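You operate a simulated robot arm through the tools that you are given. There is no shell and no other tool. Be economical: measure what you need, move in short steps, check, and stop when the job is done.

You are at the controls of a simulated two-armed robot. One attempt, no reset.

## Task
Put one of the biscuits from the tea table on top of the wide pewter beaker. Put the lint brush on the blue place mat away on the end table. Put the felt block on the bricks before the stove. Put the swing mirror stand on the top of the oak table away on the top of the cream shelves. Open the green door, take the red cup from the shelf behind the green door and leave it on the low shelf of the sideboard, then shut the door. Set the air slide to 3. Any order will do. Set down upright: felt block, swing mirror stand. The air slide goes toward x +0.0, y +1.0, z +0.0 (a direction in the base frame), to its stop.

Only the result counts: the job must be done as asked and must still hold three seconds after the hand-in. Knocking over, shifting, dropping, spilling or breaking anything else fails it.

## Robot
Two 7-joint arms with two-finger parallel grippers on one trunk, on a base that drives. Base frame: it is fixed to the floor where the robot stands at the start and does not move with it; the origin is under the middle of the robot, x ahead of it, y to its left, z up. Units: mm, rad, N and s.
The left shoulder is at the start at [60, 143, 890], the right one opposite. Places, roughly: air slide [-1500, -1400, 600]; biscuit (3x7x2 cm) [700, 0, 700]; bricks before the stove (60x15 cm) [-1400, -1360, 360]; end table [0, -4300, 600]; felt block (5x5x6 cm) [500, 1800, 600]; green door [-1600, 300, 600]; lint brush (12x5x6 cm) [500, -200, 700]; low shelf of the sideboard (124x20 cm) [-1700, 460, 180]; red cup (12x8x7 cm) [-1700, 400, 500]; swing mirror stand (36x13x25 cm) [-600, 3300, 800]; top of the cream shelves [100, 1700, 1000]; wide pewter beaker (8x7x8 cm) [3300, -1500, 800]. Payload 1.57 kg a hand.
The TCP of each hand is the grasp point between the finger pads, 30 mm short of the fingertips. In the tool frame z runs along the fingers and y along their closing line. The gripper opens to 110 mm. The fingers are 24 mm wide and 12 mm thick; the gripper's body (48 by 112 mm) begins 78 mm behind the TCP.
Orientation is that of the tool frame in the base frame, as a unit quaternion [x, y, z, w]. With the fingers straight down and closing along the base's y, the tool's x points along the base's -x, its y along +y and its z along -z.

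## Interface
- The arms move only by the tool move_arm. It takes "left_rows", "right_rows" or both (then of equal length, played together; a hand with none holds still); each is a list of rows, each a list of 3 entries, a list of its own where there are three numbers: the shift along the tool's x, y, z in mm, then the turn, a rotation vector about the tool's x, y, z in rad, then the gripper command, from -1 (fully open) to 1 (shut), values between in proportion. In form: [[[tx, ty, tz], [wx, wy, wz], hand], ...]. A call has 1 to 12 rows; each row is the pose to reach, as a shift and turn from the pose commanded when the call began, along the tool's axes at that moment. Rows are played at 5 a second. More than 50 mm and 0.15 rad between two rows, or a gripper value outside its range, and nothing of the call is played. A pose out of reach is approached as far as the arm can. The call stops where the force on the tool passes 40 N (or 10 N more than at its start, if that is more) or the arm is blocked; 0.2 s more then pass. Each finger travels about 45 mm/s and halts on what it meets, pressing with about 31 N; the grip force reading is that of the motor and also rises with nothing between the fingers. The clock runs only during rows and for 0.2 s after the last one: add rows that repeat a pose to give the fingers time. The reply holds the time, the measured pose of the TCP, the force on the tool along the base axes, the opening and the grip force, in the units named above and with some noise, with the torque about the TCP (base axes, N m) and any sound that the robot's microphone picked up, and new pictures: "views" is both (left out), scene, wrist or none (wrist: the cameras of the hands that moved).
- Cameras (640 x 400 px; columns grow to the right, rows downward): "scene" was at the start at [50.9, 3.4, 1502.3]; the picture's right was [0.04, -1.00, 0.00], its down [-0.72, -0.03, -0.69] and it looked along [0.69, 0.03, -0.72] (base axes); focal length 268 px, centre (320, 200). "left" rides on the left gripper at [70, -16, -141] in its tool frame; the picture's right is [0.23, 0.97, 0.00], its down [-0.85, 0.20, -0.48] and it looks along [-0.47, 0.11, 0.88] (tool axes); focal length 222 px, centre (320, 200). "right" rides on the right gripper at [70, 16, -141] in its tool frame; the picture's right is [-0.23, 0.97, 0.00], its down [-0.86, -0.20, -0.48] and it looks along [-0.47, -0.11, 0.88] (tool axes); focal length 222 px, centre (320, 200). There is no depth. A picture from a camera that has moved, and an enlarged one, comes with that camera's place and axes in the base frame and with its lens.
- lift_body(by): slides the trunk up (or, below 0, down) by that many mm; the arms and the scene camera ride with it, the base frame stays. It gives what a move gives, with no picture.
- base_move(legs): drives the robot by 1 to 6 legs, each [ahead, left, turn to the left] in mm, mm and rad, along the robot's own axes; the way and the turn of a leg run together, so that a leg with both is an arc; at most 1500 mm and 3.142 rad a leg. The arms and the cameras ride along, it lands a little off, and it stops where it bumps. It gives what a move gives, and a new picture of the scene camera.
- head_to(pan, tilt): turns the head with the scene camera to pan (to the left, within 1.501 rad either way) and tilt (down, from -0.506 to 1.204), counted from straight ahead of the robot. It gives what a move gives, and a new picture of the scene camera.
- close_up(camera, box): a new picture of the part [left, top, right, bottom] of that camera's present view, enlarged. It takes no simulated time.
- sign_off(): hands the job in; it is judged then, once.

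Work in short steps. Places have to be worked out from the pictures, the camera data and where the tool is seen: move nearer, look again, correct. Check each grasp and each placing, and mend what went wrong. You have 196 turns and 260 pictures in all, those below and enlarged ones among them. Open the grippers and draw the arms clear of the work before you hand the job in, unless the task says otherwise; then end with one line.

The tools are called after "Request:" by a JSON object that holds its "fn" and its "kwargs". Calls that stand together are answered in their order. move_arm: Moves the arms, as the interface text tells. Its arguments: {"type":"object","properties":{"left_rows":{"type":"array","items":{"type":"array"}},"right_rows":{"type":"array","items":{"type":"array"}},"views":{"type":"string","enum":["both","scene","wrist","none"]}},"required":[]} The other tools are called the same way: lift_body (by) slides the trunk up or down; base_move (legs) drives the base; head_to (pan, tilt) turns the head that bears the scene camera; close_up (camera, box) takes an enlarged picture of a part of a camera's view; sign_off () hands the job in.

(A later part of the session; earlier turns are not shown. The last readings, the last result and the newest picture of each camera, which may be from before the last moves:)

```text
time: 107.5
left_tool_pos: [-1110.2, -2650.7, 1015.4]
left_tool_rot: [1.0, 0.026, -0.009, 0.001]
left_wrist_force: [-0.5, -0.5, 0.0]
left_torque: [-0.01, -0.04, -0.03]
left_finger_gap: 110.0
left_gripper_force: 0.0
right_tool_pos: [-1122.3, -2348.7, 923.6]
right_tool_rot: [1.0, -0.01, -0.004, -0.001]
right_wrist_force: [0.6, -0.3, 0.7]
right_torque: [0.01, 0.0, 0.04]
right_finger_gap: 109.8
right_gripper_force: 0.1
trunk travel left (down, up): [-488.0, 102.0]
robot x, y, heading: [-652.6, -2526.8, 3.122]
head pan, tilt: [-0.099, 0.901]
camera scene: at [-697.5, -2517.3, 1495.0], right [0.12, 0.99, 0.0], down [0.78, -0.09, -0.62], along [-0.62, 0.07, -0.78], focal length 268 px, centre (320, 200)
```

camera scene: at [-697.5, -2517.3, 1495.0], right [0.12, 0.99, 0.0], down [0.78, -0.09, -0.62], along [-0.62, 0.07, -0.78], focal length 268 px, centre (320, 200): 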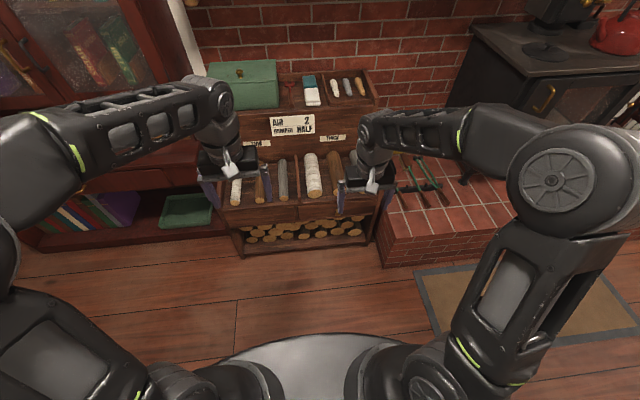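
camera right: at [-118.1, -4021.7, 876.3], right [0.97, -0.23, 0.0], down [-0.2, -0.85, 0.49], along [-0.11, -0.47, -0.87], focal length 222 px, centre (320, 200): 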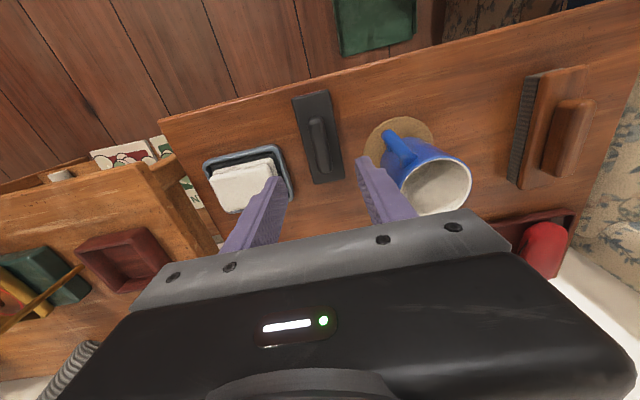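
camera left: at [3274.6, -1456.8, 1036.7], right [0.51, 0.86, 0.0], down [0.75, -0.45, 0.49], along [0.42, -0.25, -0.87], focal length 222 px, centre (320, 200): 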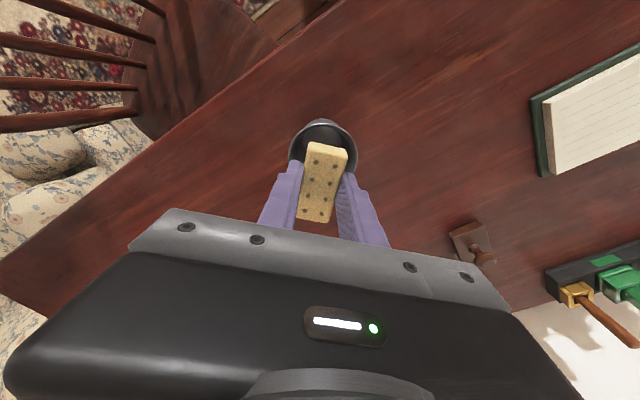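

Strafe right to face the stove.

Request:
{"fn": "base_move", "kwargs": {"legs": [[0, -1050, 0.02]]}}

Request:
{"fn": "head_to", "kwargs": {"pan": 0, "tilt": 0.7}}

```text
time: 112.9
left_tool_pos: [-1105.8, -1615.1, 1015.7]
left_tool_rot: [0.999, 0.044, -0.008, 0.0]
left_wrist_force: [0.1, 0.3, 0.6]
left_torque: [-0.03, -0.02, -0.03]
left_finger_gap: 109.8
left_gripper_force: 0.1
right_tool_pos: [-1127.5, -1314.7, 924.1]
right_tool_rot: [1.0, 0.008, -0.004, -0.001]
right_wrist_force: [0.1, 0.1, -0.5]
right_torque: [0.0, 0.01, -0.03]
right_finger_gap: 110.0
right_gripper_force: 0.0
trunk travel left (down, up): [-488.0, 102.0]
robot x, y, heading: [-654.9, -1475.4, -3.122]
head pan, tilt: [-0.099, 0.901]
camera scene: at [-697.2, -1466.8, 1495.0], right [0.08, 1.0, 0.0], down [0.78, -0.06, -0.62], along [-0.62, 0.05, -0.78], focal length 268 px, centre (320, 200)
```

scene: 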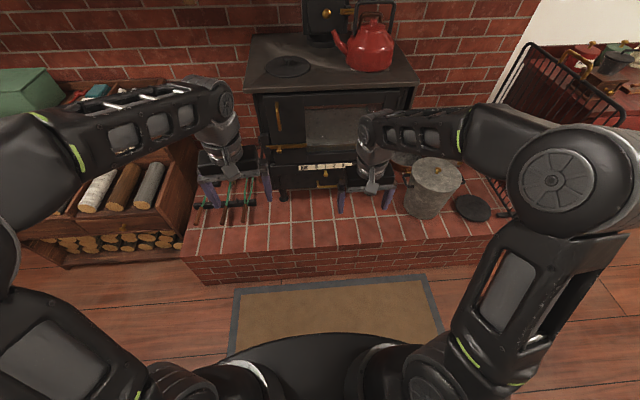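

```text
time: 113.6
left_tool_pos: [-1106.2, -1615.4, 1016.9]
left_tool_rot: [0.999, 0.043, -0.008, 0.0]
left_wrist_force: [-0.4, 0.1, -0.4]
left_torque: [-0.02, 0.0, 0.01]
left_finger_gap: 110.1
left_gripper_force: 0.2
right_tool_pos: [-1127.7, -1315.8, 924.5]
right_tool_rot: [1.0, 0.008, -0.004, -0.001]
right_wrist_force: [0.1, 0.0, 0.7]
right_torque: [-0.02, 0.0, 0.02]
right_finger_gap: 109.7
right_gripper_force: 0.0
trunk travel left (down, up): [-488.0, 102.0]
robot x, y, heading: [-649.5, -1473.7, -3.125]
head pan, tilt: [0.0, 0.7]
camera scene: at [-706.8, -1474.8, 1511.1], right [-0.02, 1.0, 0.0], down [0.64, 0.01, -0.76], along [-0.76, -0.01, -0.64], focal length 268 px, centre (320, 200)
```

scene: 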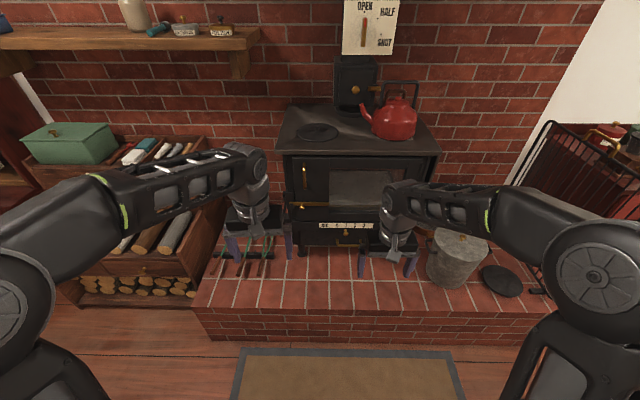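

Zoom on the slide strip.

Request:
{"fn": "close_up", "kwargs": {"camera": "scene", "box": [280, 190, 400, 265]}}

```text
5.33 times, centred on (340, 228) of scene
camera zoom: at [-706.8, -1474.8, 1511.1], right [-0.02, 1.0, 0.0], down [0.64, 0.01, -0.76], along [-0.76, -0.01, -0.64], focal length 1429 px, centre (213, 53)
```

zoom: 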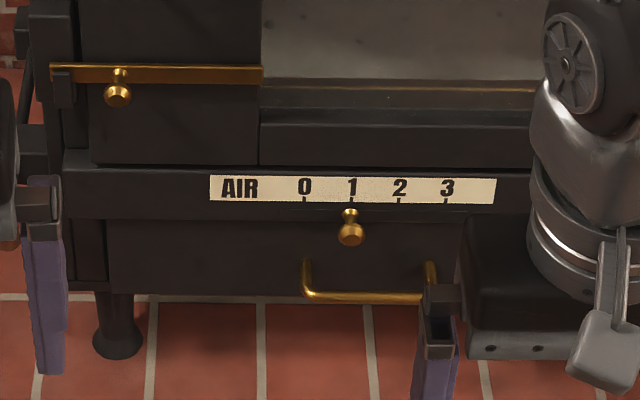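

Knob stands at 1; I need it pushed +y to 3. Drive ~300 mm nearer (hearth front ≈ x −1335) and look with the right wrist.

Request:
{"fn": "move_arm", "kwargs": {"right_rows": [[[30, 0, 0], [0, 0, 0], 0], [[70, 0, 0], [0, 0, 0], 1], [[100, 0, 0], [0, 0, 0], 1]], "left_rows": [[[30, 0, 0], [0, 0, 0], -1], [[70, 0, 0], [0, 0, 0], -1], [[100, 0, 0], [0, 0, 0], -1]], "views": "none"}}

Request:
{"fn": "base_move", "kwargs": {"legs": [[290, 0, -0.015]]}}

```text
time: 114.4
left_tool_pos: [-1004.9, -1605.6, 1013.9]
left_tool_rot: [0.999, 0.044, -0.008, 0.001]
left_wrist_force: [0.4, 0.5, -0.7]
left_torque: [-0.01, 0.03, -0.02]
left_finger_gap: 109.8
left_gripper_force: 0.0
right_tool_pos: [-1026.1, -1313.5, 921.1]
right_tool_rot: [1.0, 0.008, -0.006, 0.0]
right_wrist_force: [0.0, -0.1, -0.6]
right_torque: [0.0, 0.0, 0.02]
right_finger_gap: 42.0
right_gripper_force: 0.2
trunk travel left (down, up): [-488.0, 102.0]
robot x, y, heading: [-648.6, -1473.1, -3.123]
head pan, tilt: [0.0, 0.7]
```

```text
time: 116.4
left_tool_pos: [-1297.1, -1602.2, 1013.4]
left_tool_rot: [0.999, 0.034, -0.007, 0.0]
left_wrist_force: [-0.2, 0.1, -0.8]
left_torque: [0.01, -0.01, 0.02]
left_finger_gap: 109.8
left_gripper_force: 0.0
right_tool_pos: [-1312.7, -1308.3, 922.0]
right_tool_rot: [1.0, -0.002, -0.003, -0.001]
right_wrist_force: [-1.1, 0.3, 0.3]
right_torque: [-0.01, -0.01, -0.01]
right_finger_gap: 0.0
right_gripper_force: 21.3
trunk travel left (down, up): [-488.0, 102.0]
robot x, y, heading: [-941.7, -1473.7, 3.139]
head pan, tilt: [0.0, 0.7]
camera scene: at [-995.7, -1475.9, 1511.1], right [0.0, 1.0, 0.0], down [0.64, 0.0, -0.76], along [-0.76, 0.0, -0.64], focal length 268 px, centre (320, 200)
```

scene: 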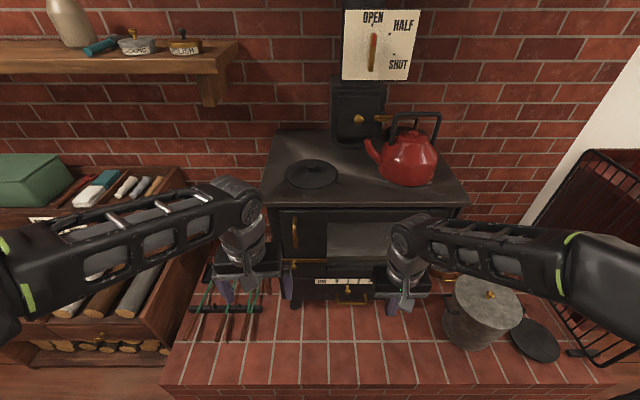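

Knob triangulates to ≈[-1569,-1371,584]. Bring the closed right hand, tilted forward 0.7 rad, to a hover point left (−y) of the knob.

Request:
{"fn": "move_arm", "kwargs": {"right_rows": [[[-15, 10, 25], [0, -0.1, 0], 1], [[-30, 22, 55], [0, -0.2, 0], 1], [[-48, 36, 85], [0, -0.3, 0], 1], [[-66, 50, 115], [0, -0.4, 0], 1], [[-86, 64, 145], [0, -0.5, 0], 1], [[-108, 78, 175], [0, -0.6, 0], 1], [[-130, 92, 205], [0, -0.7, 0], 1], [[-153, 103, 232], [0, -0.7, 0], 1]], "views": "both"}}

```text
time: 118.2
left_tool_pos: [-1296.3, -1601.2, 1014.5]
left_tool_rot: [0.999, 0.034, -0.008, 0.001]
left_wrist_force: [0.1, 0.0, 0.0]
left_torque: [0.0, 0.0, 0.0]
left_finger_gap: 110.0
left_gripper_force: 0.1
right_tool_pos: [-1469.4, -1411.0, 690.5]
right_tool_rot: [0.938, -0.002, -0.348, -0.002]
right_wrist_force: [0.4, -0.3, -0.1]
right_torque: [0.0, 0.01, 0.02]
right_finger_gap: 0.2
right_gripper_force: 21.3
trunk travel left (down, up): [-488.0, 102.0]
robot x, y, heading: [-938.1, -1478.8, 3.142]
head pan, tilt: [0.0, 0.7]
camera scene: at [-995.1, -1475.9, 1511.2], right [0.0, 1.0, 0.0], down [0.64, 0.0, -0.76], along [-0.76, 0.0, -0.64], focal length 268 px, centre (320, 200)
camera right: at [-1322.8, -1426.8, 752.7], right [-0.18, -0.97, 0.15], down [-0.33, 0.2, 0.92], along [-0.93, 0.11, -0.36], focal length 222 px, centre (320, 200)
```

scene: 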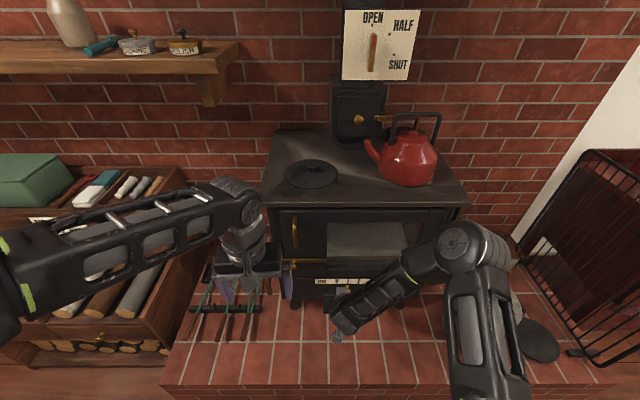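
right: 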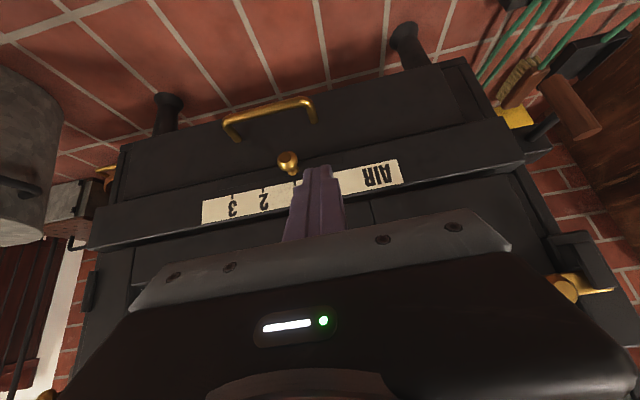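

Knob refined ≈[-1570,-1363,592]. Advance along the finger axis to beside it.

Request:
{"fn": "move_arm", "kwargs": {"right_rows": [[[-4, -4, 35], [0, 0, 0], 1], [[-9, -8, 70], [0, 0, 0], 1], [[-13, -11, 95], [0, 0, 0], 1], [[-13, -11, 106], [0, 0, 0], 1]], "views": "wrist"}}

```text
time: 119.0
left_tool_pos: [-1295.0, -1600.2, 1014.1]
left_tool_rot: [0.999, 0.032, -0.007, 0.001]
left_wrist_force: [-0.1, -0.6, -0.3]
left_torque: [0.02, -0.08, 0.02]
left_finger_gap: 109.6
left_gripper_force: 0.0
right_tool_pos: [-1528.5, -1401.6, 632.6]
right_tool_rot: [0.939, -0.001, -0.344, 0.0]
right_wrist_force: [27.2, 4.2, 23.5]
right_torque: [0.09, 0.29, -0.14]
right_finger_gap: 0.0
right_gripper_force: 21.6
trunk travel left (down, up): [-488.0, 102.0]
robot x, y, heading: [-938.0, -1473.3, 3.132]
head pan, tilt: [0.0, 0.7]
stopped in row 4 (right hand): the force on the tool passed its limit (the readings are from after the stop); the commanded pose is now the measured one
camera right: at [-1382.8, -1417.3, 695.0], right [-0.17, -0.97, 0.15], down [-0.34, 0.2, 0.92], along [-0.92, 0.11, -0.37], focal length 222 px, centre (320, 200)
```

right: 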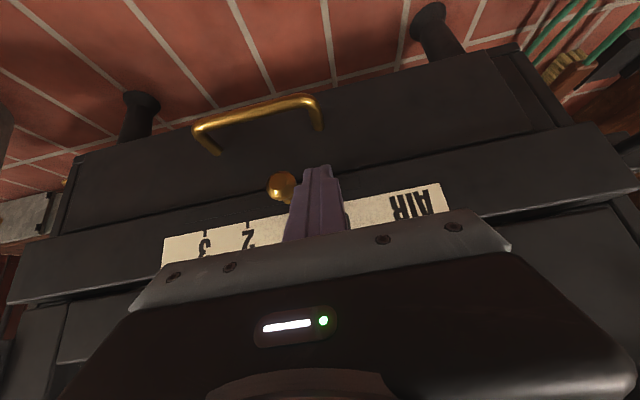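

Fingertip touched the stove face; back off 6 mm and push along +y.

Request:
{"fn": "move_arm", "kwargs": {"right_rows": [[[0, 0, -6], [0, 0, 0], 1], [[0, -12, -6], [0, 0, 0], 1], [[0, -24, -6], [0, 0, 0], 1], [[0, -36, -6], [0, 0, 0], 1], [[0, -48, -6], [0, 0, 0], 1], [[0, -60, -6], [0, 0, 0], 1], [[0, -70, -6], [0, 0, 0], 1], [[0, -80, -6], [0, 0, 0], 1]], "views": "wrist"}}

```text
time: 120.8
left_tool_pos: [-1294.8, -1600.0, 1014.3]
left_tool_rot: [0.999, 0.034, -0.007, 0.001]
left_wrist_force: [-0.9, -0.4, -0.6]
left_torque: [0.01, 0.01, 0.0]
left_finger_gap: 110.2
left_gripper_force: 0.1
right_tool_pos: [-1526.7, -1321.6, 635.8]
right_tool_rot: [0.939, -0.002, -0.345, -0.001]
right_wrist_force: [0.0, 0.0, -0.4]
right_torque: [0.02, -0.01, 0.01]
right_finger_gap: 0.0
right_gripper_force: 20.8
trunk travel left (down, up): [-488.0, 102.0]
robot x, y, heading: [-938.5, -1471.6, 3.135]
head pan, tilt: [0.0, 0.7]
camera right: at [-1381.6, -1336.8, 698.1], right [-0.18, -0.97, 0.15], down [-0.34, 0.2, 0.92], along [-0.92, 0.11, -0.37], focal length 222 px, centre (320, 200)
```

right: 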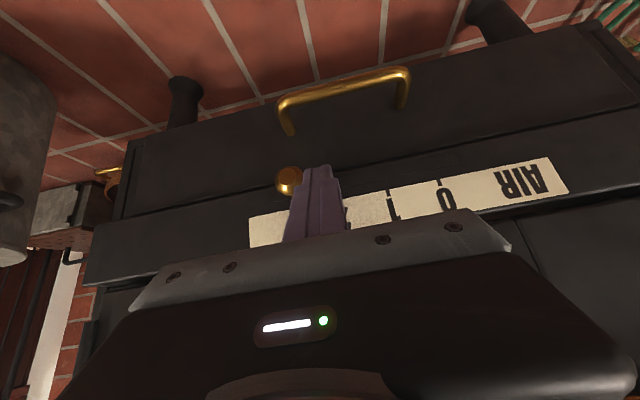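

Knob is being pushed along (now between 2 and 3). Continue to the stop.

Request:
{"fn": "move_arm", "kwargs": {"right_rows": [[[0, -6, 0], [0, 0, 0], 1], [[0, -12, 0], [0, 0, 0], 1], [[0, -18, 0], [0, 0, 0], 1], [[0, -24, 0], [0, 0, 0], 1], [[0, -30, 0], [0, 0, 0], 1], [[0, -36, 0], [0, 0, 0], 1], [[0, -42, 0], [0, 0, 0], 1]], "views": "wrist"}}

```text
time: 121.9
left_tool_pos: [-1296.5, -1603.8, 1013.9]
left_tool_rot: [0.999, 0.035, -0.008, 0.001]
left_wrist_force: [0.9, 0.8, 0.1]
left_torque: [-0.02, 0.01, 0.01]
left_finger_gap: 110.1
left_gripper_force: 0.1
right_tool_pos: [-1526.4, -1312.0, 636.8]
right_tool_rot: [0.94, 0.008, -0.342, 0.013]
right_wrist_force: [-3.7, -11.4, -2.7]
right_torque: [-0.26, 0.07, 0.07]
right_finger_gap: 0.3
right_gripper_force: 21.6
trunk travel left (down, up): [-488.0, 102.0]
robot x, y, heading: [-942.1, -1477.3, 3.14]
head pan, tilt: [0.0, 0.7]
stopped in row 5 (right hand): the force on the tool passed its limit (the readings are from after the stop); the commanded pose is now the measured one
camera right: at [-1380.6, -1323.6, 700.2], right [-0.15, -0.97, 0.17], down [-0.35, 0.21, 0.91], along [-0.92, 0.08, -0.37], focal length 222 px, centre (320, 200)
```

right: 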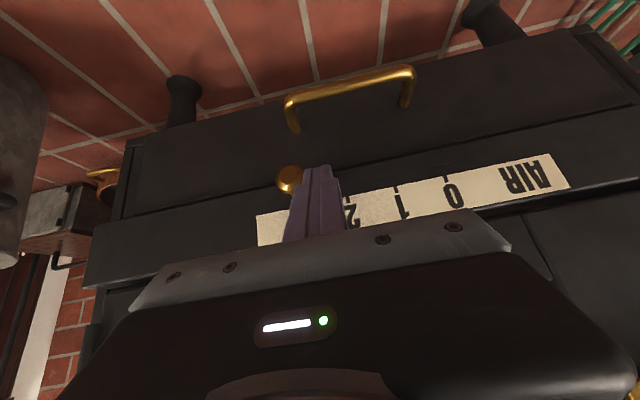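

Stop reached. Back the finger off (−y), retract, and verify the knob.

Request:
{"fn": "move_arm", "kwargs": {"right_rows": [[[0, 12, 0], [0, 0, 0], 1], [[0, 14, -40], [0, 0, 0], 1], [[0, 14, -85], [0, 0, 0], 1], [[0, 0, -130], [0, 0, 0], 1], [[0, -40, -150], [0, 0, 0], 1], [[0, -85, -160], [0, 0, 0], 1], [[0, -130, -170], [0, 0, 0], 1]], "views": "none"}}

Request:
{"fn": "close_up", "kwargs": {"camera": "scene", "box": [270, 220, 430, 320]}}

```text
time: 123.5
left_tool_pos: [-1295.8, -1602.0, 1013.9]
left_tool_rot: [0.999, 0.034, -0.008, 0.0]
left_wrist_force: [-0.5, 0.2, 0.3]
left_torque: [-0.01, 0.02, 0.0]
left_finger_gap: 110.0
left_gripper_force: 0.1
right_tool_pos: [-1418.5, -1175.0, 763.6]
right_tool_rot: [0.939, 0.006, -0.344, 0.01]
right_wrist_force: [-0.6, -0.6, -0.1]
right_torque: [-0.01, -0.01, -0.04]
right_finger_gap: 0.0
right_gripper_force: 21.4
trunk travel left (down, up): [-488.0, 102.0]
robot x, y, heading: [-941.4, -1475.3, 3.137]
head pan, tilt: [0.0, 0.7]
```

```text
4.00 times, centred on (350, 270) of scene
camera zoom: at [-994.0, -1476.0, 1511.2], right [0.0, 1.0, 0.0], down [0.64, 0.0, -0.77], along [-0.77, 0.0, -0.64], focal length 1072 px, centre (200, -80)
```

zoom: 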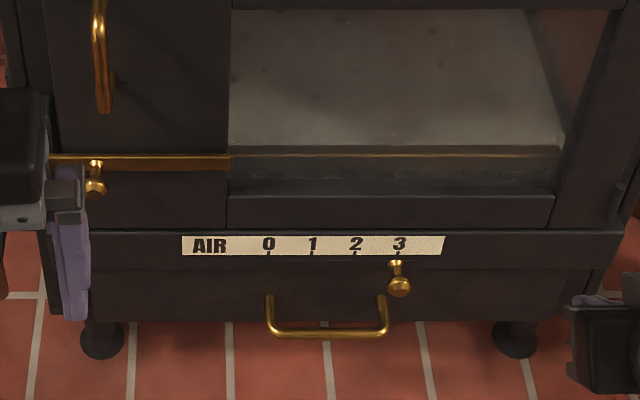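

Air slide is at 3. Back off and strafe to face the green door of the sideboard.

Request:
{"fn": "base_move", "kwargs": {"legs": [[-330, 0, 0], [0, -1400, 0], [0, -420, 0]]}}

Request:
{"fn": "head_to", "kwargs": {"pan": 0, "tilt": 0.6}}

```text
time: 134.4
left_tool_pos: [-933.6, 228.0, 1014.0]
left_tool_rot: [1.0, 0.018, -0.009, 0.0]
left_wrist_force: [0.0, -0.2, -1.3]
left_torque: [-0.01, -0.01, 0.0]
left_finger_gap: 110.0
left_gripper_force: 0.0
right_tool_pos: [-1040.1, 659.4, 763.4]
right_tool_rot: [0.939, -0.011, -0.343, 0.005]
right_wrist_force: [-0.3, 0.1, 0.1]
right_torque: [-0.05, 0.01, 0.05]
right_finger_gap: 0.4
right_gripper_force: 20.7
trunk travel left (down, up): [-488.0, 102.0]
robot x, y, heading: [-572.9, 340.4, 3.105]
head pan, tilt: [0.0, 0.7]
camera scene: at [-627.0, 344.8, 1511.1], right [0.04, 1.0, 0.0], down [0.64, -0.02, -0.76], along [-0.76, 0.03, -0.64], focal length 268 px, centre (320, 200)
```

scene: 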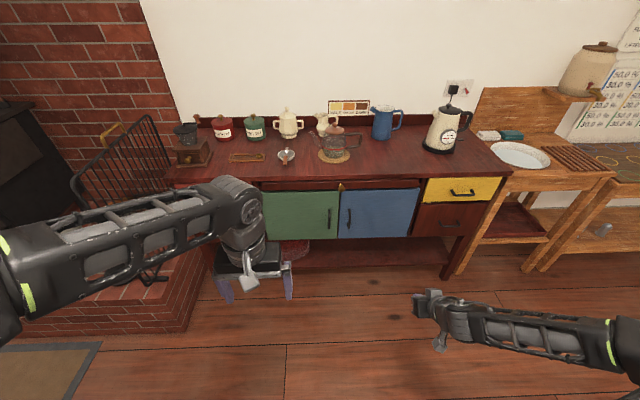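

```text
time: 135.1
left_tool_pos: [-933.2, 227.6, 1014.1]
left_tool_rot: [1.0, 0.017, -0.008, 0.0]
left_wrist_force: [0.0, -0.4, 0.0]
left_torque: [-0.01, 0.0, -0.02]
left_finger_gap: 110.1
left_gripper_force: 0.1
right_tool_pos: [-1041.7, 658.6, 764.1]
right_tool_rot: [0.939, -0.01, -0.344, 0.004]
right_wrist_force: [0.9, -0.7, 0.4]
right_torque: [0.01, 0.0, -0.01]
right_finger_gap: 0.1
right_gripper_force: 20.8
trunk travel left (down, up): [-488.0, 102.0]
robot x, y, heading: [-570.0, 340.8, 3.106]
head pan, tilt: [0.0, 0.6]
camera scene: at [-630.4, 344.1, 1519.7], right [0.04, 1.0, 0.0], down [0.56, -0.02, -0.82], along [-0.82, 0.03, -0.57], focal length 268 px, centre (320, 200)
```

scene: 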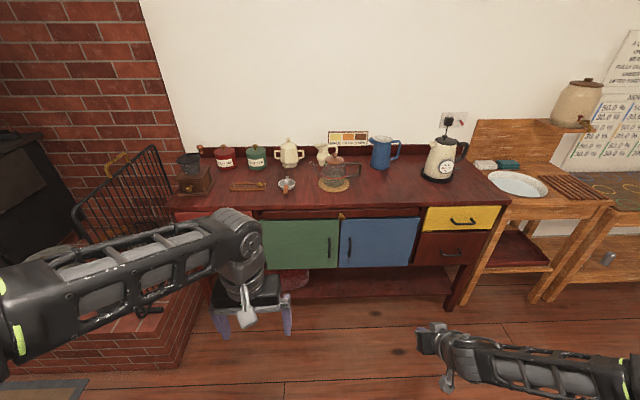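

Green door: vertical handle on its right side at ≈[-1560,426,590], hinge on the left (y≈100). Drive closer with the right hand pulled back a bit, and zoom in.

Request:
{"fn": "move_arm", "kwargs": {"right_rows": [[[0, 0, -40], [0, 0.1, 0], 1], [[0, 0, -85], [0, 0.2, 0], 0], [[0, 0, -130], [0, 0.3, 0], -1]], "views": "none"}}

Request:
{"fn": "base_move", "kwargs": {"legs": [[335, -148, 0.036]]}}

Request:
{"fn": "close_up", "kwargs": {"camera": "scene", "box": [200, 200, 440, 350]}}

```text
time: 135.9
left_tool_pos: [-933.0, 227.7, 1015.0]
left_tool_rot: [1.0, 0.017, -0.007, 0.001]
left_wrist_force: [-0.4, -0.3, -1.0]
left_torque: [-0.01, -0.01, -0.01]
left_finger_gap: 110.1
left_gripper_force: 0.1
right_tool_pos: [-965.4, 667.5, 848.0]
right_tool_rot: [0.977, 0.009, -0.213, -0.015]
right_wrist_force: [0.6, -1.9, 0.0]
right_torque: [0.12, 0.06, -0.18]
right_finger_gap: 48.3
right_gripper_force: 0.1
right hand out of reach, approached as far as the arm can: row 3
trunk travel left (down, up): [-488.0, 102.0]
robot x, y, heading: [-576.3, 341.2, 3.106]
head pan, tilt: [0.0, 0.6]
```

```text
time: 138.2
left_tool_pos: [-1259.8, 368.7, 1013.5]
left_tool_rot: [0.999, 0.034, -0.007, 0.0]
left_wrist_force: [-0.5, -0.2, -0.4]
left_torque: [-0.01, -0.02, 0.0]
left_finger_gap: 110.2
left_gripper_force: 0.1
right_tool_pos: [-1306.7, 803.7, 846.6]
right_tool_rot: [0.978, 0.004, -0.21, -0.002]
right_wrist_force: [0.0, -0.5, 0.0]
right_torque: [-0.03, -0.04, 0.02]
right_finger_gap: 110.1
right_gripper_force: 0.0
trunk travel left (down, up): [-488.0, 102.0]
robot x, y, heading: [-905.9, 493.7, 3.139]
head pan, tilt: [0.0, 0.6]
camera scene: at [-961.9, 494.5, 1519.7], right [0.0, 1.0, 0.0], down [0.57, 0.0, -0.82], along [-0.82, 0.0, -0.57], focal length 268 px, centre (320, 200)
```

scene: 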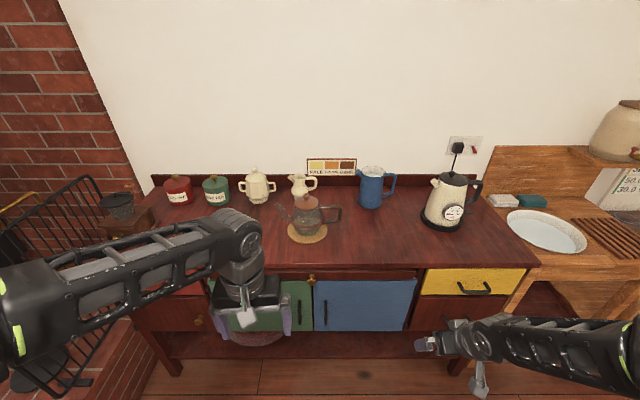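

```text
2.67 times, centred on (320, 275) of scene
camera zoom: at [-961.9, 494.5, 1519.7], right [0.0, 1.0, 0.0], down [0.57, 0.0, -0.82], along [-0.82, 0.0, -0.57], focal length 714 px, centre (320, 0)
```

zoom: 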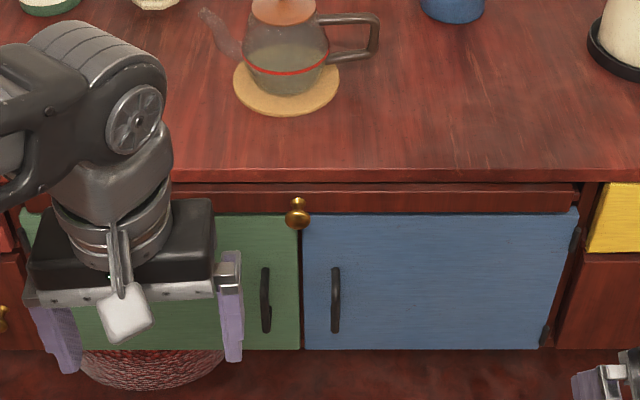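

Handle ≈[-1525,421,634]. Lower the trunk 200 mm, then swing the left hand to point forward in front of the handle.

Request:
{"fn": "lift_body", "kwargs": {"by": -200}}

Request:
{"fn": "move_arm", "kwargs": {"left_rows": [[[0, -6, 18], [0, -0.14, 0], -0.3], [[0, -12, 36], [0, -0.28, 0], -0.3], [[-5, -18, 54], [0, -0.42, 0], -0.3], [[-10, -24, 72], [0, -0.56, 0], -0.3], [[-20, -30, 90], [0, -0.7, 0], -0.3], [[-35, -36, 108], [0, -0.84, 0], -0.3], [[-50, -42, 126], [0, -0.98, 0], -0.3], [[-65, -48, 144], [0, -1.12, 0], -0.3], [[-80, -54, 160], [0, -1.26, 0], -0.3], [[-95, -58, 170], [0, -1.4, 0], -0.3], [[-110, -60, 179], [0, -1.54, 0], -0.3]], "views": "both"}}

```text
time: 140.4
left_tool_pos: [-1259.8, 367.5, 812.9]
left_tool_rot: [0.999, 0.034, -0.008, 0.0]
left_wrist_force: [-0.3, -0.8, -0.5]
left_torque: [0.02, 0.03, 0.03]
left_finger_gap: 109.9
left_gripper_force: 0.2
right_tool_pos: [-1306.2, 804.2, 647.5]
right_tool_rot: [0.978, 0.004, -0.209, -0.003]
right_wrist_force: [0.4, 0.6, 0.2]
right_torque: [0.0, 0.01, 0.02]
right_finger_gap: 109.8
right_gripper_force: 0.1
trunk travel left (down, up): [-288.0, 302.0]
robot x, y, heading: [-902.2, 494.5, 3.145]
head pan, tilt: [0.0, 0.6]
```

```text
time: 142.8
left_tool_pos: [-1443.2, 472.8, 716.4]
left_tool_rot: [0.726, 0.021, -0.686, 0.036]
left_wrist_force: [-0.3, -0.8, 0.1]
left_torque: [-0.02, 0.01, 0.0]
left_finger_gap: 71.4
left_gripper_force: 0.1
left hand out of reach, approached as far as the arm can: row 4, 5, 6, 7, 8, 9, 10, 11
right_tool_pos: [-1305.9, 805.6, 646.8]
right_tool_rot: [0.978, 0.004, -0.209, -0.002]
right_wrist_force: [0.5, 0.1, -0.1]
right_torque: [-0.02, -0.02, 0.01]
right_finger_gap: 110.0
right_gripper_force: 0.1
trunk travel left (down, up): [-288.0, 302.0]
robot x, y, heading: [-901.9, 492.0, 3.136]
head pan, tilt: [0.0, 0.6]
camera scene: at [-961.1, 494.5, 1319.8], right [0.0, 1.0, 0.0], down [0.57, 0.0, -0.82], along [-0.82, 0.0, -0.57], focal length 268 px, centre (320, 200)
camera left: at [-1299.8, 499.9, 653.8], right [0.09, -0.97, -0.2], down [0.44, -0.14, 0.88], along [-0.89, -0.17, 0.42], focal length 222 px, centre (320, 200)
```

scene: 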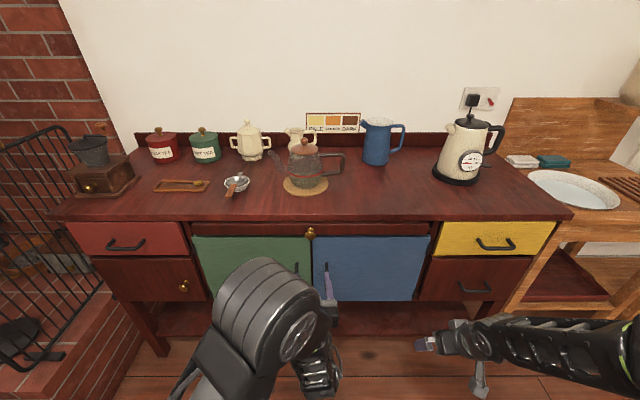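
left: 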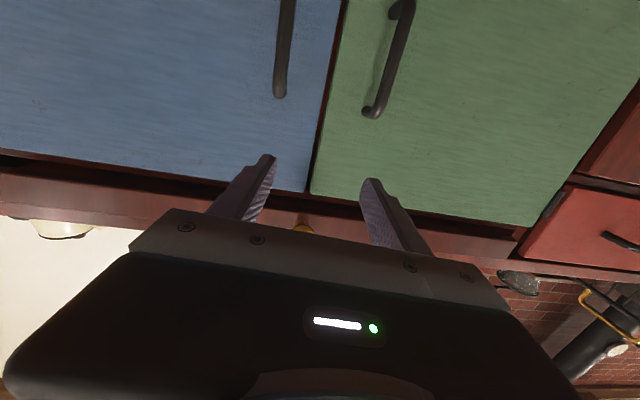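

Hand points forward at (-1443,473,716). Move down in front of the green handle (≈[-1525,425,615]).

Request:
{"fn": "move_arm", "kwargs": {"left_rows": [[[25, 11, 5], [0, 0, 0], -0.3], [[50, 22, 10], [0, 0, 0], -0.3], [[75, 33, 18], [0, 0, 0], -0.3], [[100, 43, 26], [0, 0, 0], -0.3]], "views": "both"}}

```text
time: 143.8
left_tool_pos: [-1506.1, 446.5, 643.2]
left_tool_rot: [0.735, 0.021, -0.676, 0.042]
left_wrist_force: [-0.5, -0.7, 1.1]
left_torque: [0.01, 0.0, -0.01]
left_finger_gap: 71.7
left_gripper_force: 0.0
left hand out of reach, approached as far as the arm can: row 1, 2, 3, 4
right_tool_pos: [-1308.1, 804.3, 645.4]
right_tool_rot: [0.978, 0.004, -0.208, -0.003]
right_wrist_force: [0.1, -0.1, 0.2]
right_torque: [-0.02, -0.01, 0.05]
right_finger_gap: 110.2
right_gripper_force: 0.1
trunk travel left (down, up): [-288.0, 302.0]
robot x, y, heading: [-902.4, 491.0, 3.14]
head pan, tilt: [0.0, 0.6]
camera scene: at [-963.3, 493.9, 1319.4], right [0.0, 1.0, 0.0], down [0.57, 0.0, -0.82], along [-0.82, 0.0, -0.57], focal length 268 px, centre (320, 200)
camera left: at [-1361.9, 473.8, 585.0], right [0.1, -0.98, -0.19], down [0.42, -0.13, 0.9], along [-0.9, -0.17, 0.4], focal length 222 px, centre (320, 200)
```

scene: 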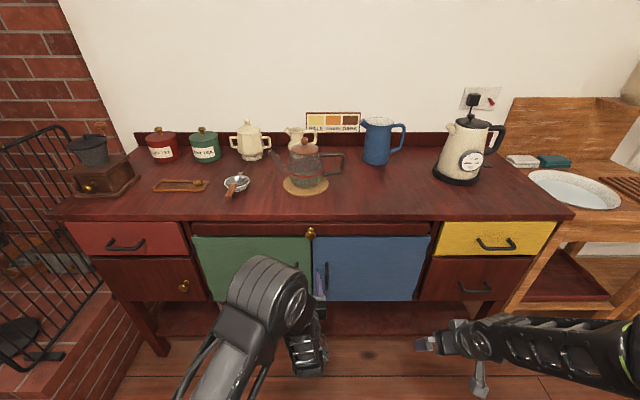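
left: 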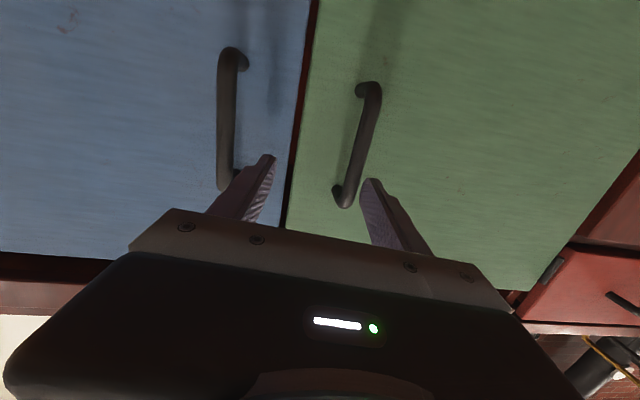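

Handle now resolves to ≈[-1550,418], z 569–660. Step toward it from here and see how the arm responds.

Request:
{"fn": "move_arm", "kwargs": {"left_rows": [[[14, 12, 6], [0, 0, 0], -0.3], [[28, 24, 12], [0, 0, 0], -0.3], [[28, 24, 12], [0, 0, 0], -0.3]], "views": "wrist"}}

```text
time: 144.5
left_tool_pos: [-1528.8, 436.9, 631.0]
left_tool_rot: [0.725, 0.019, -0.687, 0.032]
left_wrist_force: [23.6, 0.3, 13.2]
left_torque: [0.55, 0.61, -1.01]
left_finger_gap: 69.1
left_gripper_force: 0.1
left hand out of reach, approached as far as the arm can: row 1, 2, 3
right_tool_pos: [-1302.9, 804.6, 648.7]
right_tool_rot: [0.977, 0.004, -0.211, -0.003]
right_wrist_force: [-0.1, 0.3, -0.1]
right_torque: [-0.01, 0.01, 0.04]
right_finger_gap: 109.8
right_gripper_force: 0.0
trunk travel left (down, up): [-288.0, 302.0]
robot x, y, heading: [-902.1, 493.5, 3.141]
head pan, tilt: [0.0, 0.6]
stopped in row 3 (left hand): the force on the tool passed its limit (the readings are from after the stop); the commanded pose is now the measured one
camera left: at [-1385.7, 463.0, 569.2], right [0.08, -0.97, -0.21], down [0.44, -0.15, 0.88], along [-0.89, -0.17, 0.42], focal length 222 px, centre (320, 200)
```

left: 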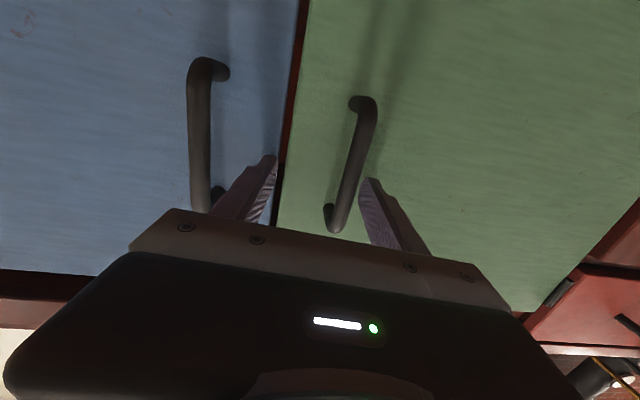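

Fingertips touch the door with the handle between them. Back off 4 mm and close on the handle.

Request:
{"fn": "move_arm", "kwargs": {"left_rows": [[[0, 0, -5], [0, 0, 0], -0.3], [[0, 0, -5], [0, 0, 0], 0.3], [[0, 0, -5], [0, 0, 0], 1], [[0, 0, -5], [0, 0, 0], 1], [[0, 0, -5], [0, 0, 0], 1], [[0, 0, -5], [0, 0, 0], 1], [[0, 0, -5], [0, 0, 0], 1]], "views": "both"}}

```text
time: 146.1
left_tool_pos: [-1528.8, 430.5, 628.9]
left_tool_rot: [0.728, 0.023, -0.684, 0.037]
left_wrist_force: [32.6, -8.0, 7.7]
left_torque: [0.07, -0.08, -1.76]
left_finger_gap: 35.5
left_gripper_force: 30.1
left hand out of reach, approached as far as the arm can: row 1, 2, 3, 4, 5, 6, 7
right_tool_pos: [-1303.3, 803.8, 647.2]
right_tool_rot: [0.978, 0.003, -0.21, -0.003]
right_wrist_force: [0.2, -0.5, 0.2]
right_torque: [0.0, 0.0, -0.02]
right_finger_gap: 110.1
right_gripper_force: 0.1
trunk travel left (down, up): [-288.0, 302.0]
robot x, y, heading: [-902.3, 495.3, 3.143]
head pan, tilt: [0.0, 0.6]
camera scene: at [-957.3, 493.4, 1319.9], right [0.0, 1.0, 0.0], down [0.56, 0.0, -0.83], along [-0.83, 0.0, -0.56], focal length 268 px, centre (320, 200)
camera left: at [-1386.1, 458.2, 566.9], right [0.09, -0.97, -0.2], down [0.44, -0.14, 0.89], along [-0.89, -0.17, 0.41], focal length 222 px, centre (320, 200)
```

scene: 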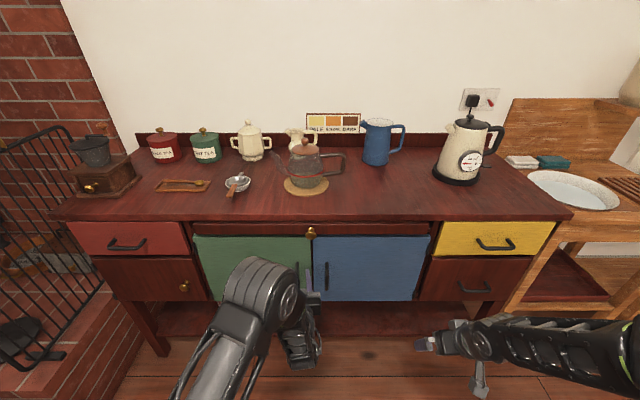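
left: 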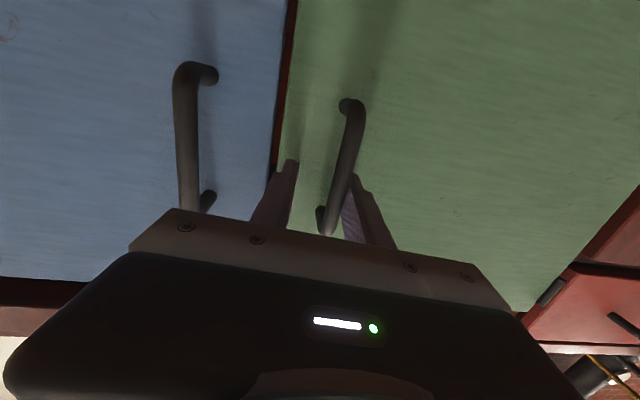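

The arm is pressing the door because it's folded too tightly; back the base 25 mm to relieve and let the fingers close.

Request:
{"fn": "base_move", "kwargs": {"legs": [[-25, 0, 0]]}}

Request:
{"fn": "move_arm", "kwargs": {"left_rows": [[[0, 0, 0], [0, 0, 0], 1], [[0, 0, 0], [0, 0, 0], 1], [[0, 0, 0], [0, 0, 0], 1]], "views": "wrist"}}

```text
time: 147.0
left_tool_pos: [-1516.1, 418.3, 628.1]
left_tool_rot: [0.727, 0.032, -0.685, 0.047]
left_wrist_force: [0.0, -0.3, -2.8]
left_torque: [0.64, 0.64, 0.01]
left_finger_gap: 12.4
left_gripper_force: 29.3
right_tool_pos: [-1288.2, 801.9, 646.9]
right_tool_rot: [0.978, 0.005, -0.209, -0.003]
right_wrist_force: [0.2, 0.7, -0.7]
right_torque: [0.0, -0.01, 0.0]
right_finger_gap: 110.0
right_gripper_force: 0.1
trunk travel left (down, up): [-288.0, 302.0]
robot x, y, heading: [-886.2, 492.2, -3.134]
head pan, tilt: [0.0, 0.6]
stopped in leg 1: the force on the tool passed its limit (the readings are from after the stop); the commanded pose is now the measured one
camera scene: at [-941.8, 492.8, 1319.7], right [0.0, 1.0, 0.0], down [0.57, 0.0, -0.82], along [-0.82, 0.0, -0.57], focal length 268 px, centre (320, 200)
```

scene: 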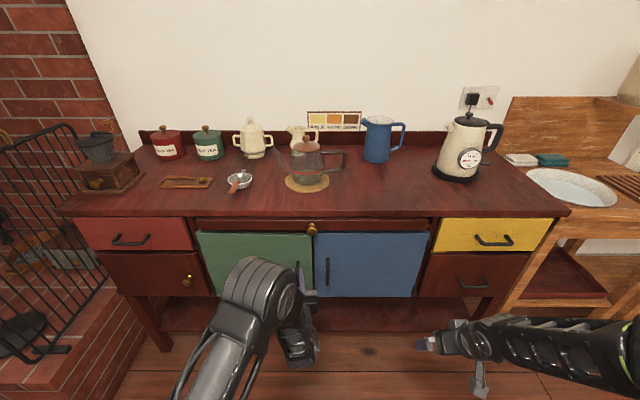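

```text
time: 147.8
left_tool_pos: [-1514.1, 416.7, 627.8]
left_tool_rot: [0.726, 0.031, -0.686, 0.047]
left_wrist_force: [-0.2, -1.0, -1.5]
left_torque: [0.76, -0.17, 0.0]
left_finger_gap: 12.2
left_gripper_force: 29.5
right_tool_pos: [-1287.3, 800.5, 646.0]
right_tool_rot: [0.978, 0.004, -0.209, -0.003]
right_wrist_force: [0.2, 0.3, 0.3]
right_torque: [0.02, -0.03, 0.02]
right_finger_gap: 109.9
right_gripper_force: 0.0
trunk travel left (down, up): [-288.0, 302.0]
robot x, y, heading: [-883.0, 494.1, -3.136]
head pan, tilt: [0.0, 0.6]
camera left: at [-1372.7, 448.1, 566.5], right [0.12, -0.97, -0.2], down [0.45, -0.13, 0.89], along [-0.89, -0.2, 0.42], focal length 222 px, centre (320, 200)
```

left: 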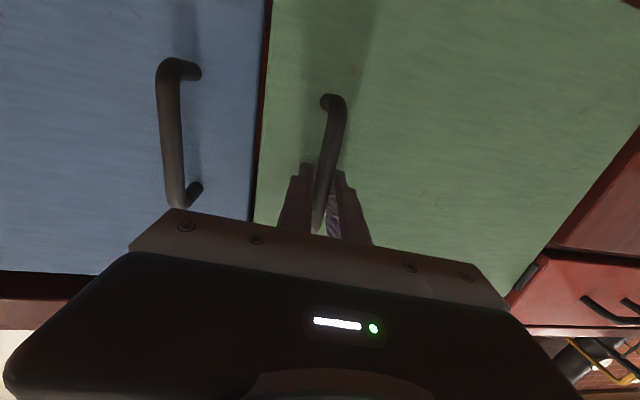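

Handle gripped (12 mm). Pull with the base in a small arc.

Request:
{"fn": "base_move", "kwargs": {"legs": [[-60, 6, 0]]}}

```text
time: 149.2
left_tool_pos: [-1457.1, 403.3, 628.4]
left_tool_rot: [0.726, 0.036, -0.684, 0.053]
left_wrist_force: [-0.7, -1.0, -3.1]
left_torque: [0.71, 0.56, 0.06]
left_finger_gap: 12.3
left_gripper_force: 28.8
right_tool_pos: [-1230.8, 795.1, 646.0]
right_tool_rot: [0.978, 0.006, -0.21, -0.002]
right_wrist_force: [0.1, 1.2, -0.1]
right_torque: [-0.02, 0.02, 0.0]
right_finger_gap: 110.2
right_gripper_force: 0.0
trunk travel left (down, up): [-288.0, 302.0]
robot x, y, heading: [-824.4, 485.2, -3.139]
head pan, tilt: [0.0, 0.6]
stopped in leg 1: the force on the tool passed its limit (the readings are from after the stop); the commanded pose is now the measured one
camera scene: at [-883.5, 486.2, 1319.7], right [0.0, 1.0, 0.0], down [0.57, 0.0, -0.82], along [-0.82, 0.0, -0.57], focal length 268 px, centre (320, 200)
```

scene: 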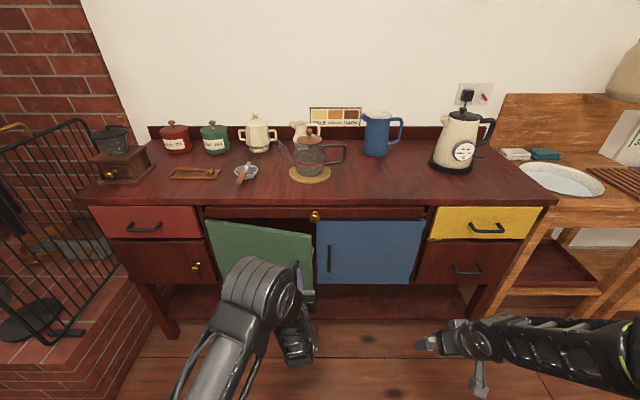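

Door is swinging. Continue along the arc.

Request:
{"fn": "base_move", "kwargs": {"legs": [[-72, 24, 0], [-63, 46, 0], [-50, 59, 0]]}}

```text
time: 150.4
left_tool_pos: [-1385.4, 366.5, 628.0]
left_tool_rot: [0.725, 0.044, -0.685, 0.063]
left_wrist_force: [-0.1, -1.1, -1.5]
left_torque: [0.71, 0.39, 0.04]
left_finger_gap: 12.3
left_gripper_force: 30.0
right_tool_pos: [-1158.2, 768.7, 647.0]
right_tool_rot: [0.978, 0.008, -0.21, -0.002]
right_wrist_force: [-0.2, -0.2, -0.4]
right_torque: [0.02, -0.01, 0.0]
right_finger_gap: 109.8
right_gripper_force: 0.0
trunk travel left (down, up): [-288.0, 302.0]
robot x, y, heading: [-752.3, 463.0, -3.135]
head pan, tilt: [0.0, 0.6]
stopped in leg 1: the force on the tool passed its limit (the readings are from after the stop); the commanded pose is now the measured one
camera scene: at [-809.4, 461.0, 1319.7], right [-0.01, 1.0, 0.0], down [0.57, 0.0, -0.82], along [-0.82, -0.01, -0.57], focal length 268 px, centre (320, 200)
```

scene: 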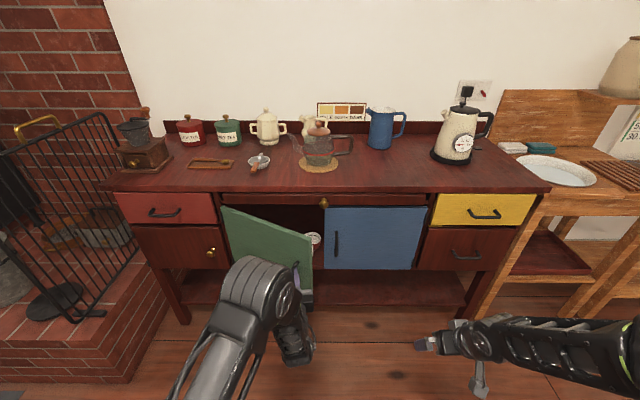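

Continue along the arc (door ~35° open).

Request:
{"fn": "base_move", "kwargs": {"legs": [[-45, 39, 0], [-37, 47, 0]]}}

Request:
{"fn": "base_move", "kwargs": {"legs": [[-37, 47, 0], [-27, 54, 0]]}}

```text
time: 151.9
left_tool_pos: [-1300.9, 281.2, 629.1]
left_tool_rot: [0.724, 0.043, -0.685, 0.062]
left_wrist_force: [0.9, 1.4, -2.4]
left_torque: [0.78, 0.17, 0.02]
left_finger_gap: 12.7
left_gripper_force: 29.7
right_tool_pos: [-1074.0, 682.7, 646.2]
right_tool_rot: [0.978, 0.007, -0.209, -0.002]
right_wrist_force: [-0.1, 0.9, -0.2]
right_torque: [-0.02, 0.03, 0.0]
right_finger_gap: 110.2
right_gripper_force: 0.1
trunk travel left (down, up): [-288.0, 302.0]
robot x, y, heading: [-670.7, 376.7, -3.136]
head pan, tilt: [0.0, 0.6]
camera scene: at [-725.7, 376.1, 1319.7], right [-0.01, 1.0, 0.0], down [0.56, 0.01, -0.83], along [-0.82, -0.01, -0.57], focal length 268 px, centre (320, 200)
```

scene: 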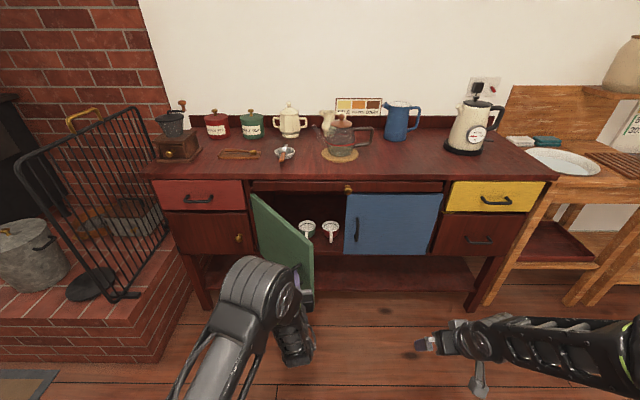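

```text
time: 153.5
left_tool_pos: [-1237.1, 180.9, 628.4]
left_tool_rot: [0.725, 0.044, -0.685, 0.063]
left_wrist_force: [-17.9, -4.3, 3.5]
left_torque: [0.79, 0.26, 0.01]
left_finger_gap: 12.2
left_gripper_force: 29.4
right_tool_pos: [-1011.1, 582.7, 646.1]
right_tool_rot: [0.978, 0.009, -0.21, -0.002]
right_wrist_force: [-0.3, -0.3, -1.2]
right_torque: [0.01, 0.0, 0.0]
right_finger_gap: 109.9
right_gripper_force: 0.0
trunk travel left (down, up): [-288.0, 302.0]
robot x, y, heading: [-603.8, 278.9, -3.131]
head pan, tilt: [0.0, 0.6]
camera scene: at [-662.3, 275.8, 1319.8], right [-0.01, 1.0, 0.0], down [0.57, 0.01, -0.82], along [-0.82, -0.01, -0.57], focal length 268 px, centre (320, 200)
```

scene: 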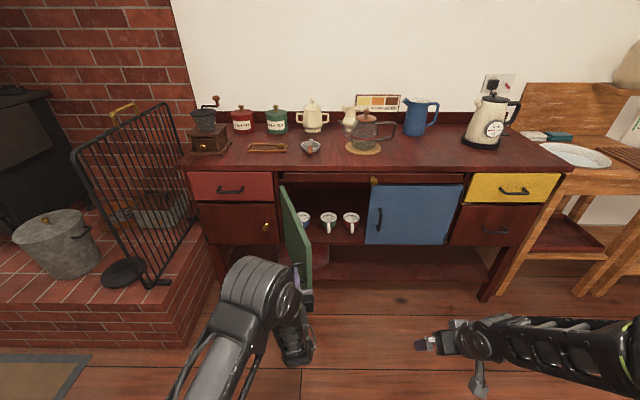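

Door is ~75° open; three cups inside. Zoom to find the red one.

Request:
{"fn": "close_up", "kwargs": {"camera": "scene", "box": [270, 180, 390, 255]}}

Request:
{"fn": "move_arm", "kwargs": {"left_rows": [[[0, 0, 0], [0, 0, 0], 0.5], [[0, 0, 0], [0, 0, 0], 0.2], [[0, 0, -30], [0, 0, 0], 0.2], [[0, 0, -60], [0, 0, 0], 0.2]], "views": "scene"}}

```text
5.33 times, centred on (330, 218) of scene
camera zoom: at [-662.3, 275.8, 1319.8], right [-0.01, 1.0, 0.0], down [0.57, 0.01, -0.82], along [-0.82, -0.01, -0.57], focal length 1429 px, centre (267, 107)
```

zoom: 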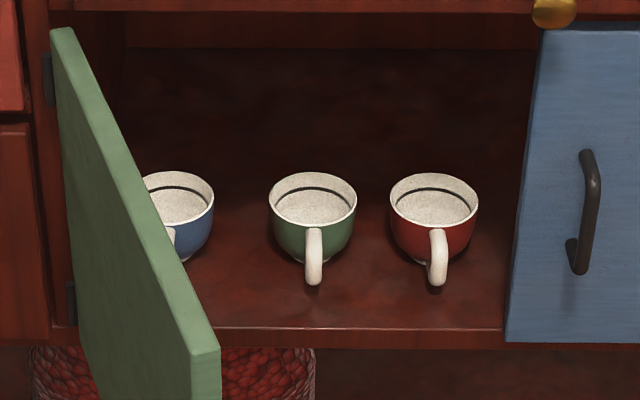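

```text
time: 154.5
left_tool_pos: [-1205.8, 207.2, 652.2]
left_tool_rot: [0.729, 0.042, -0.68, 0.066]
left_wrist_force: [0.9, 0.8, -0.3]
left_torque: [-0.04, 0.0, 0.0]
left_finger_gap: 43.8
left_gripper_force: 0.0
left hand out of reach, approached as far as the arm can: row 3, 4
right_tool_pos: [-1010.2, 582.7, 646.8]
right_tool_rot: [0.978, 0.009, -0.21, -0.002]
right_wrist_force: [-0.2, -0.1, -0.4]
right_torque: [0.01, 0.0, 0.0]
right_finger_gap: 110.2
right_gripper_force: 0.1
trunk travel left (down, up): [-288.0, 302.0]
robot x, y, heading: [-604.6, 274.7, -3.13]
head pan, tilt: [0.0, 0.6]
camera scene: at [-661.2, 276.5, 1319.8], right [-0.01, 1.0, 0.0], down [0.56, 0.01, -0.83], along [-0.83, -0.01, -0.56], focal length 268 px, centre (320, 200)
```

scene: 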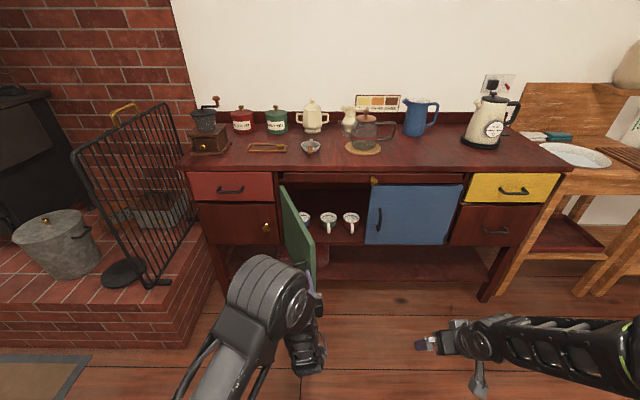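

Red cup is the rightmost: ≈[-1640,412], shelf z≈480, handle to the front. Back off, fold the left arm up out of the way.

Request:
{"fn": "base_move", "kwargs": {"legs": [[-150, 0, 0]]}}

Request:
{"fn": "move_arm", "kwargs": {"left_rows": [[[-25, 5, 0], [0, 0.14, 0], 0], [[-50, 10, 0], [0, 0.28, 0], -0.5], [[-75, 15, 0], [0, 0.42, 0], -1], [[-100, 20, 0], [0, 0.56, 0], -1], [[-130, 25, 0], [0, 0.7, 0], -1], [[-160, 30, 0], [0, 0.84, 0], -1], [[-190, 35, 0], [0, 0.98, 0], -1], [[-220, 40, 0], [0, 1.12, 0], -1], [[-250, 45, 0], [0, 1.26, 0], -1], [[-280, 50, 0], [0, 1.4, 0], -1], [[-300, 55, 0], [0, 1.5, 0], -1]], "views": "none"}}

```text
time: 155.9
left_tool_pos: [-1051.8, 207.4, 652.7]
left_tool_rot: [0.729, 0.044, -0.68, 0.067]
left_wrist_force: [-0.4, 0.0, 0.2]
left_torque: [-0.05, -0.01, 0.02]
left_finger_gap: 44.1
left_gripper_force: 0.0
right_tool_pos: [-856.1, 584.3, 647.1]
right_tool_rot: [0.978, 0.009, -0.21, -0.002]
right_wrist_force: [0.0, 0.4, 0.5]
right_torque: [0.01, -0.01, -0.02]
right_finger_gap: 109.7
right_gripper_force: 0.1
trunk travel left (down, up): [-288.0, 302.0]
robot x, y, heading: [-447.5, 281.4, -3.129]
head pan, tilt: [0.0, 0.6]
camera scene: at [-508.2, 277.9, 1319.8], right [-0.01, 1.0, 0.0], down [0.56, 0.01, -0.83], along [-0.83, -0.01, -0.56], focal length 268 px, centre (320, 200)
```

scene: 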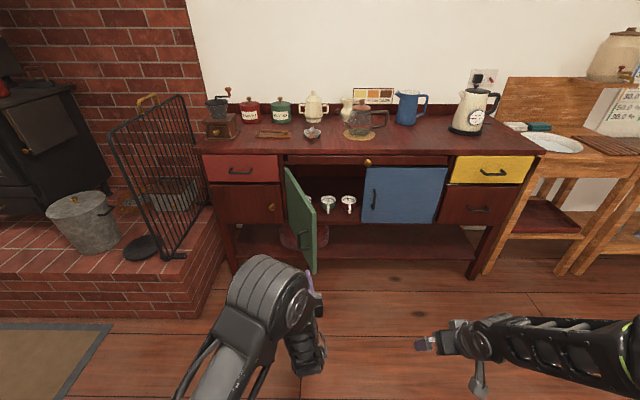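

```text
time: 158.3
left_tool_pos: [-1064.1, 170.4, 903.9]
left_tool_rot: [0.99, 0.074, -0.12, 0.029]
left_wrist_force: [0.6, 0.6, -0.4]
left_torque: [0.02, 0.01, 0.0]
left_finger_gap: 109.9
left_gripper_force: 0.1
left hand out of reach, approached as far as the arm can: row 10, 11
right_tool_pos: [-857.7, 584.8, 645.7]
right_tool_rot: [0.978, 0.01, -0.21, -0.001]
right_wrist_force: [0.4, 0.9, 0.6]
right_torque: [0.04, 0.0, -0.04]
right_finger_gap: 110.0
right_gripper_force: 0.0
trunk travel left (down, up): [-288.0, 302.0]
robot x, y, heading: [-447.3, 279.6, -3.128]
head pan, tilt: [0.0, 0.6]
```

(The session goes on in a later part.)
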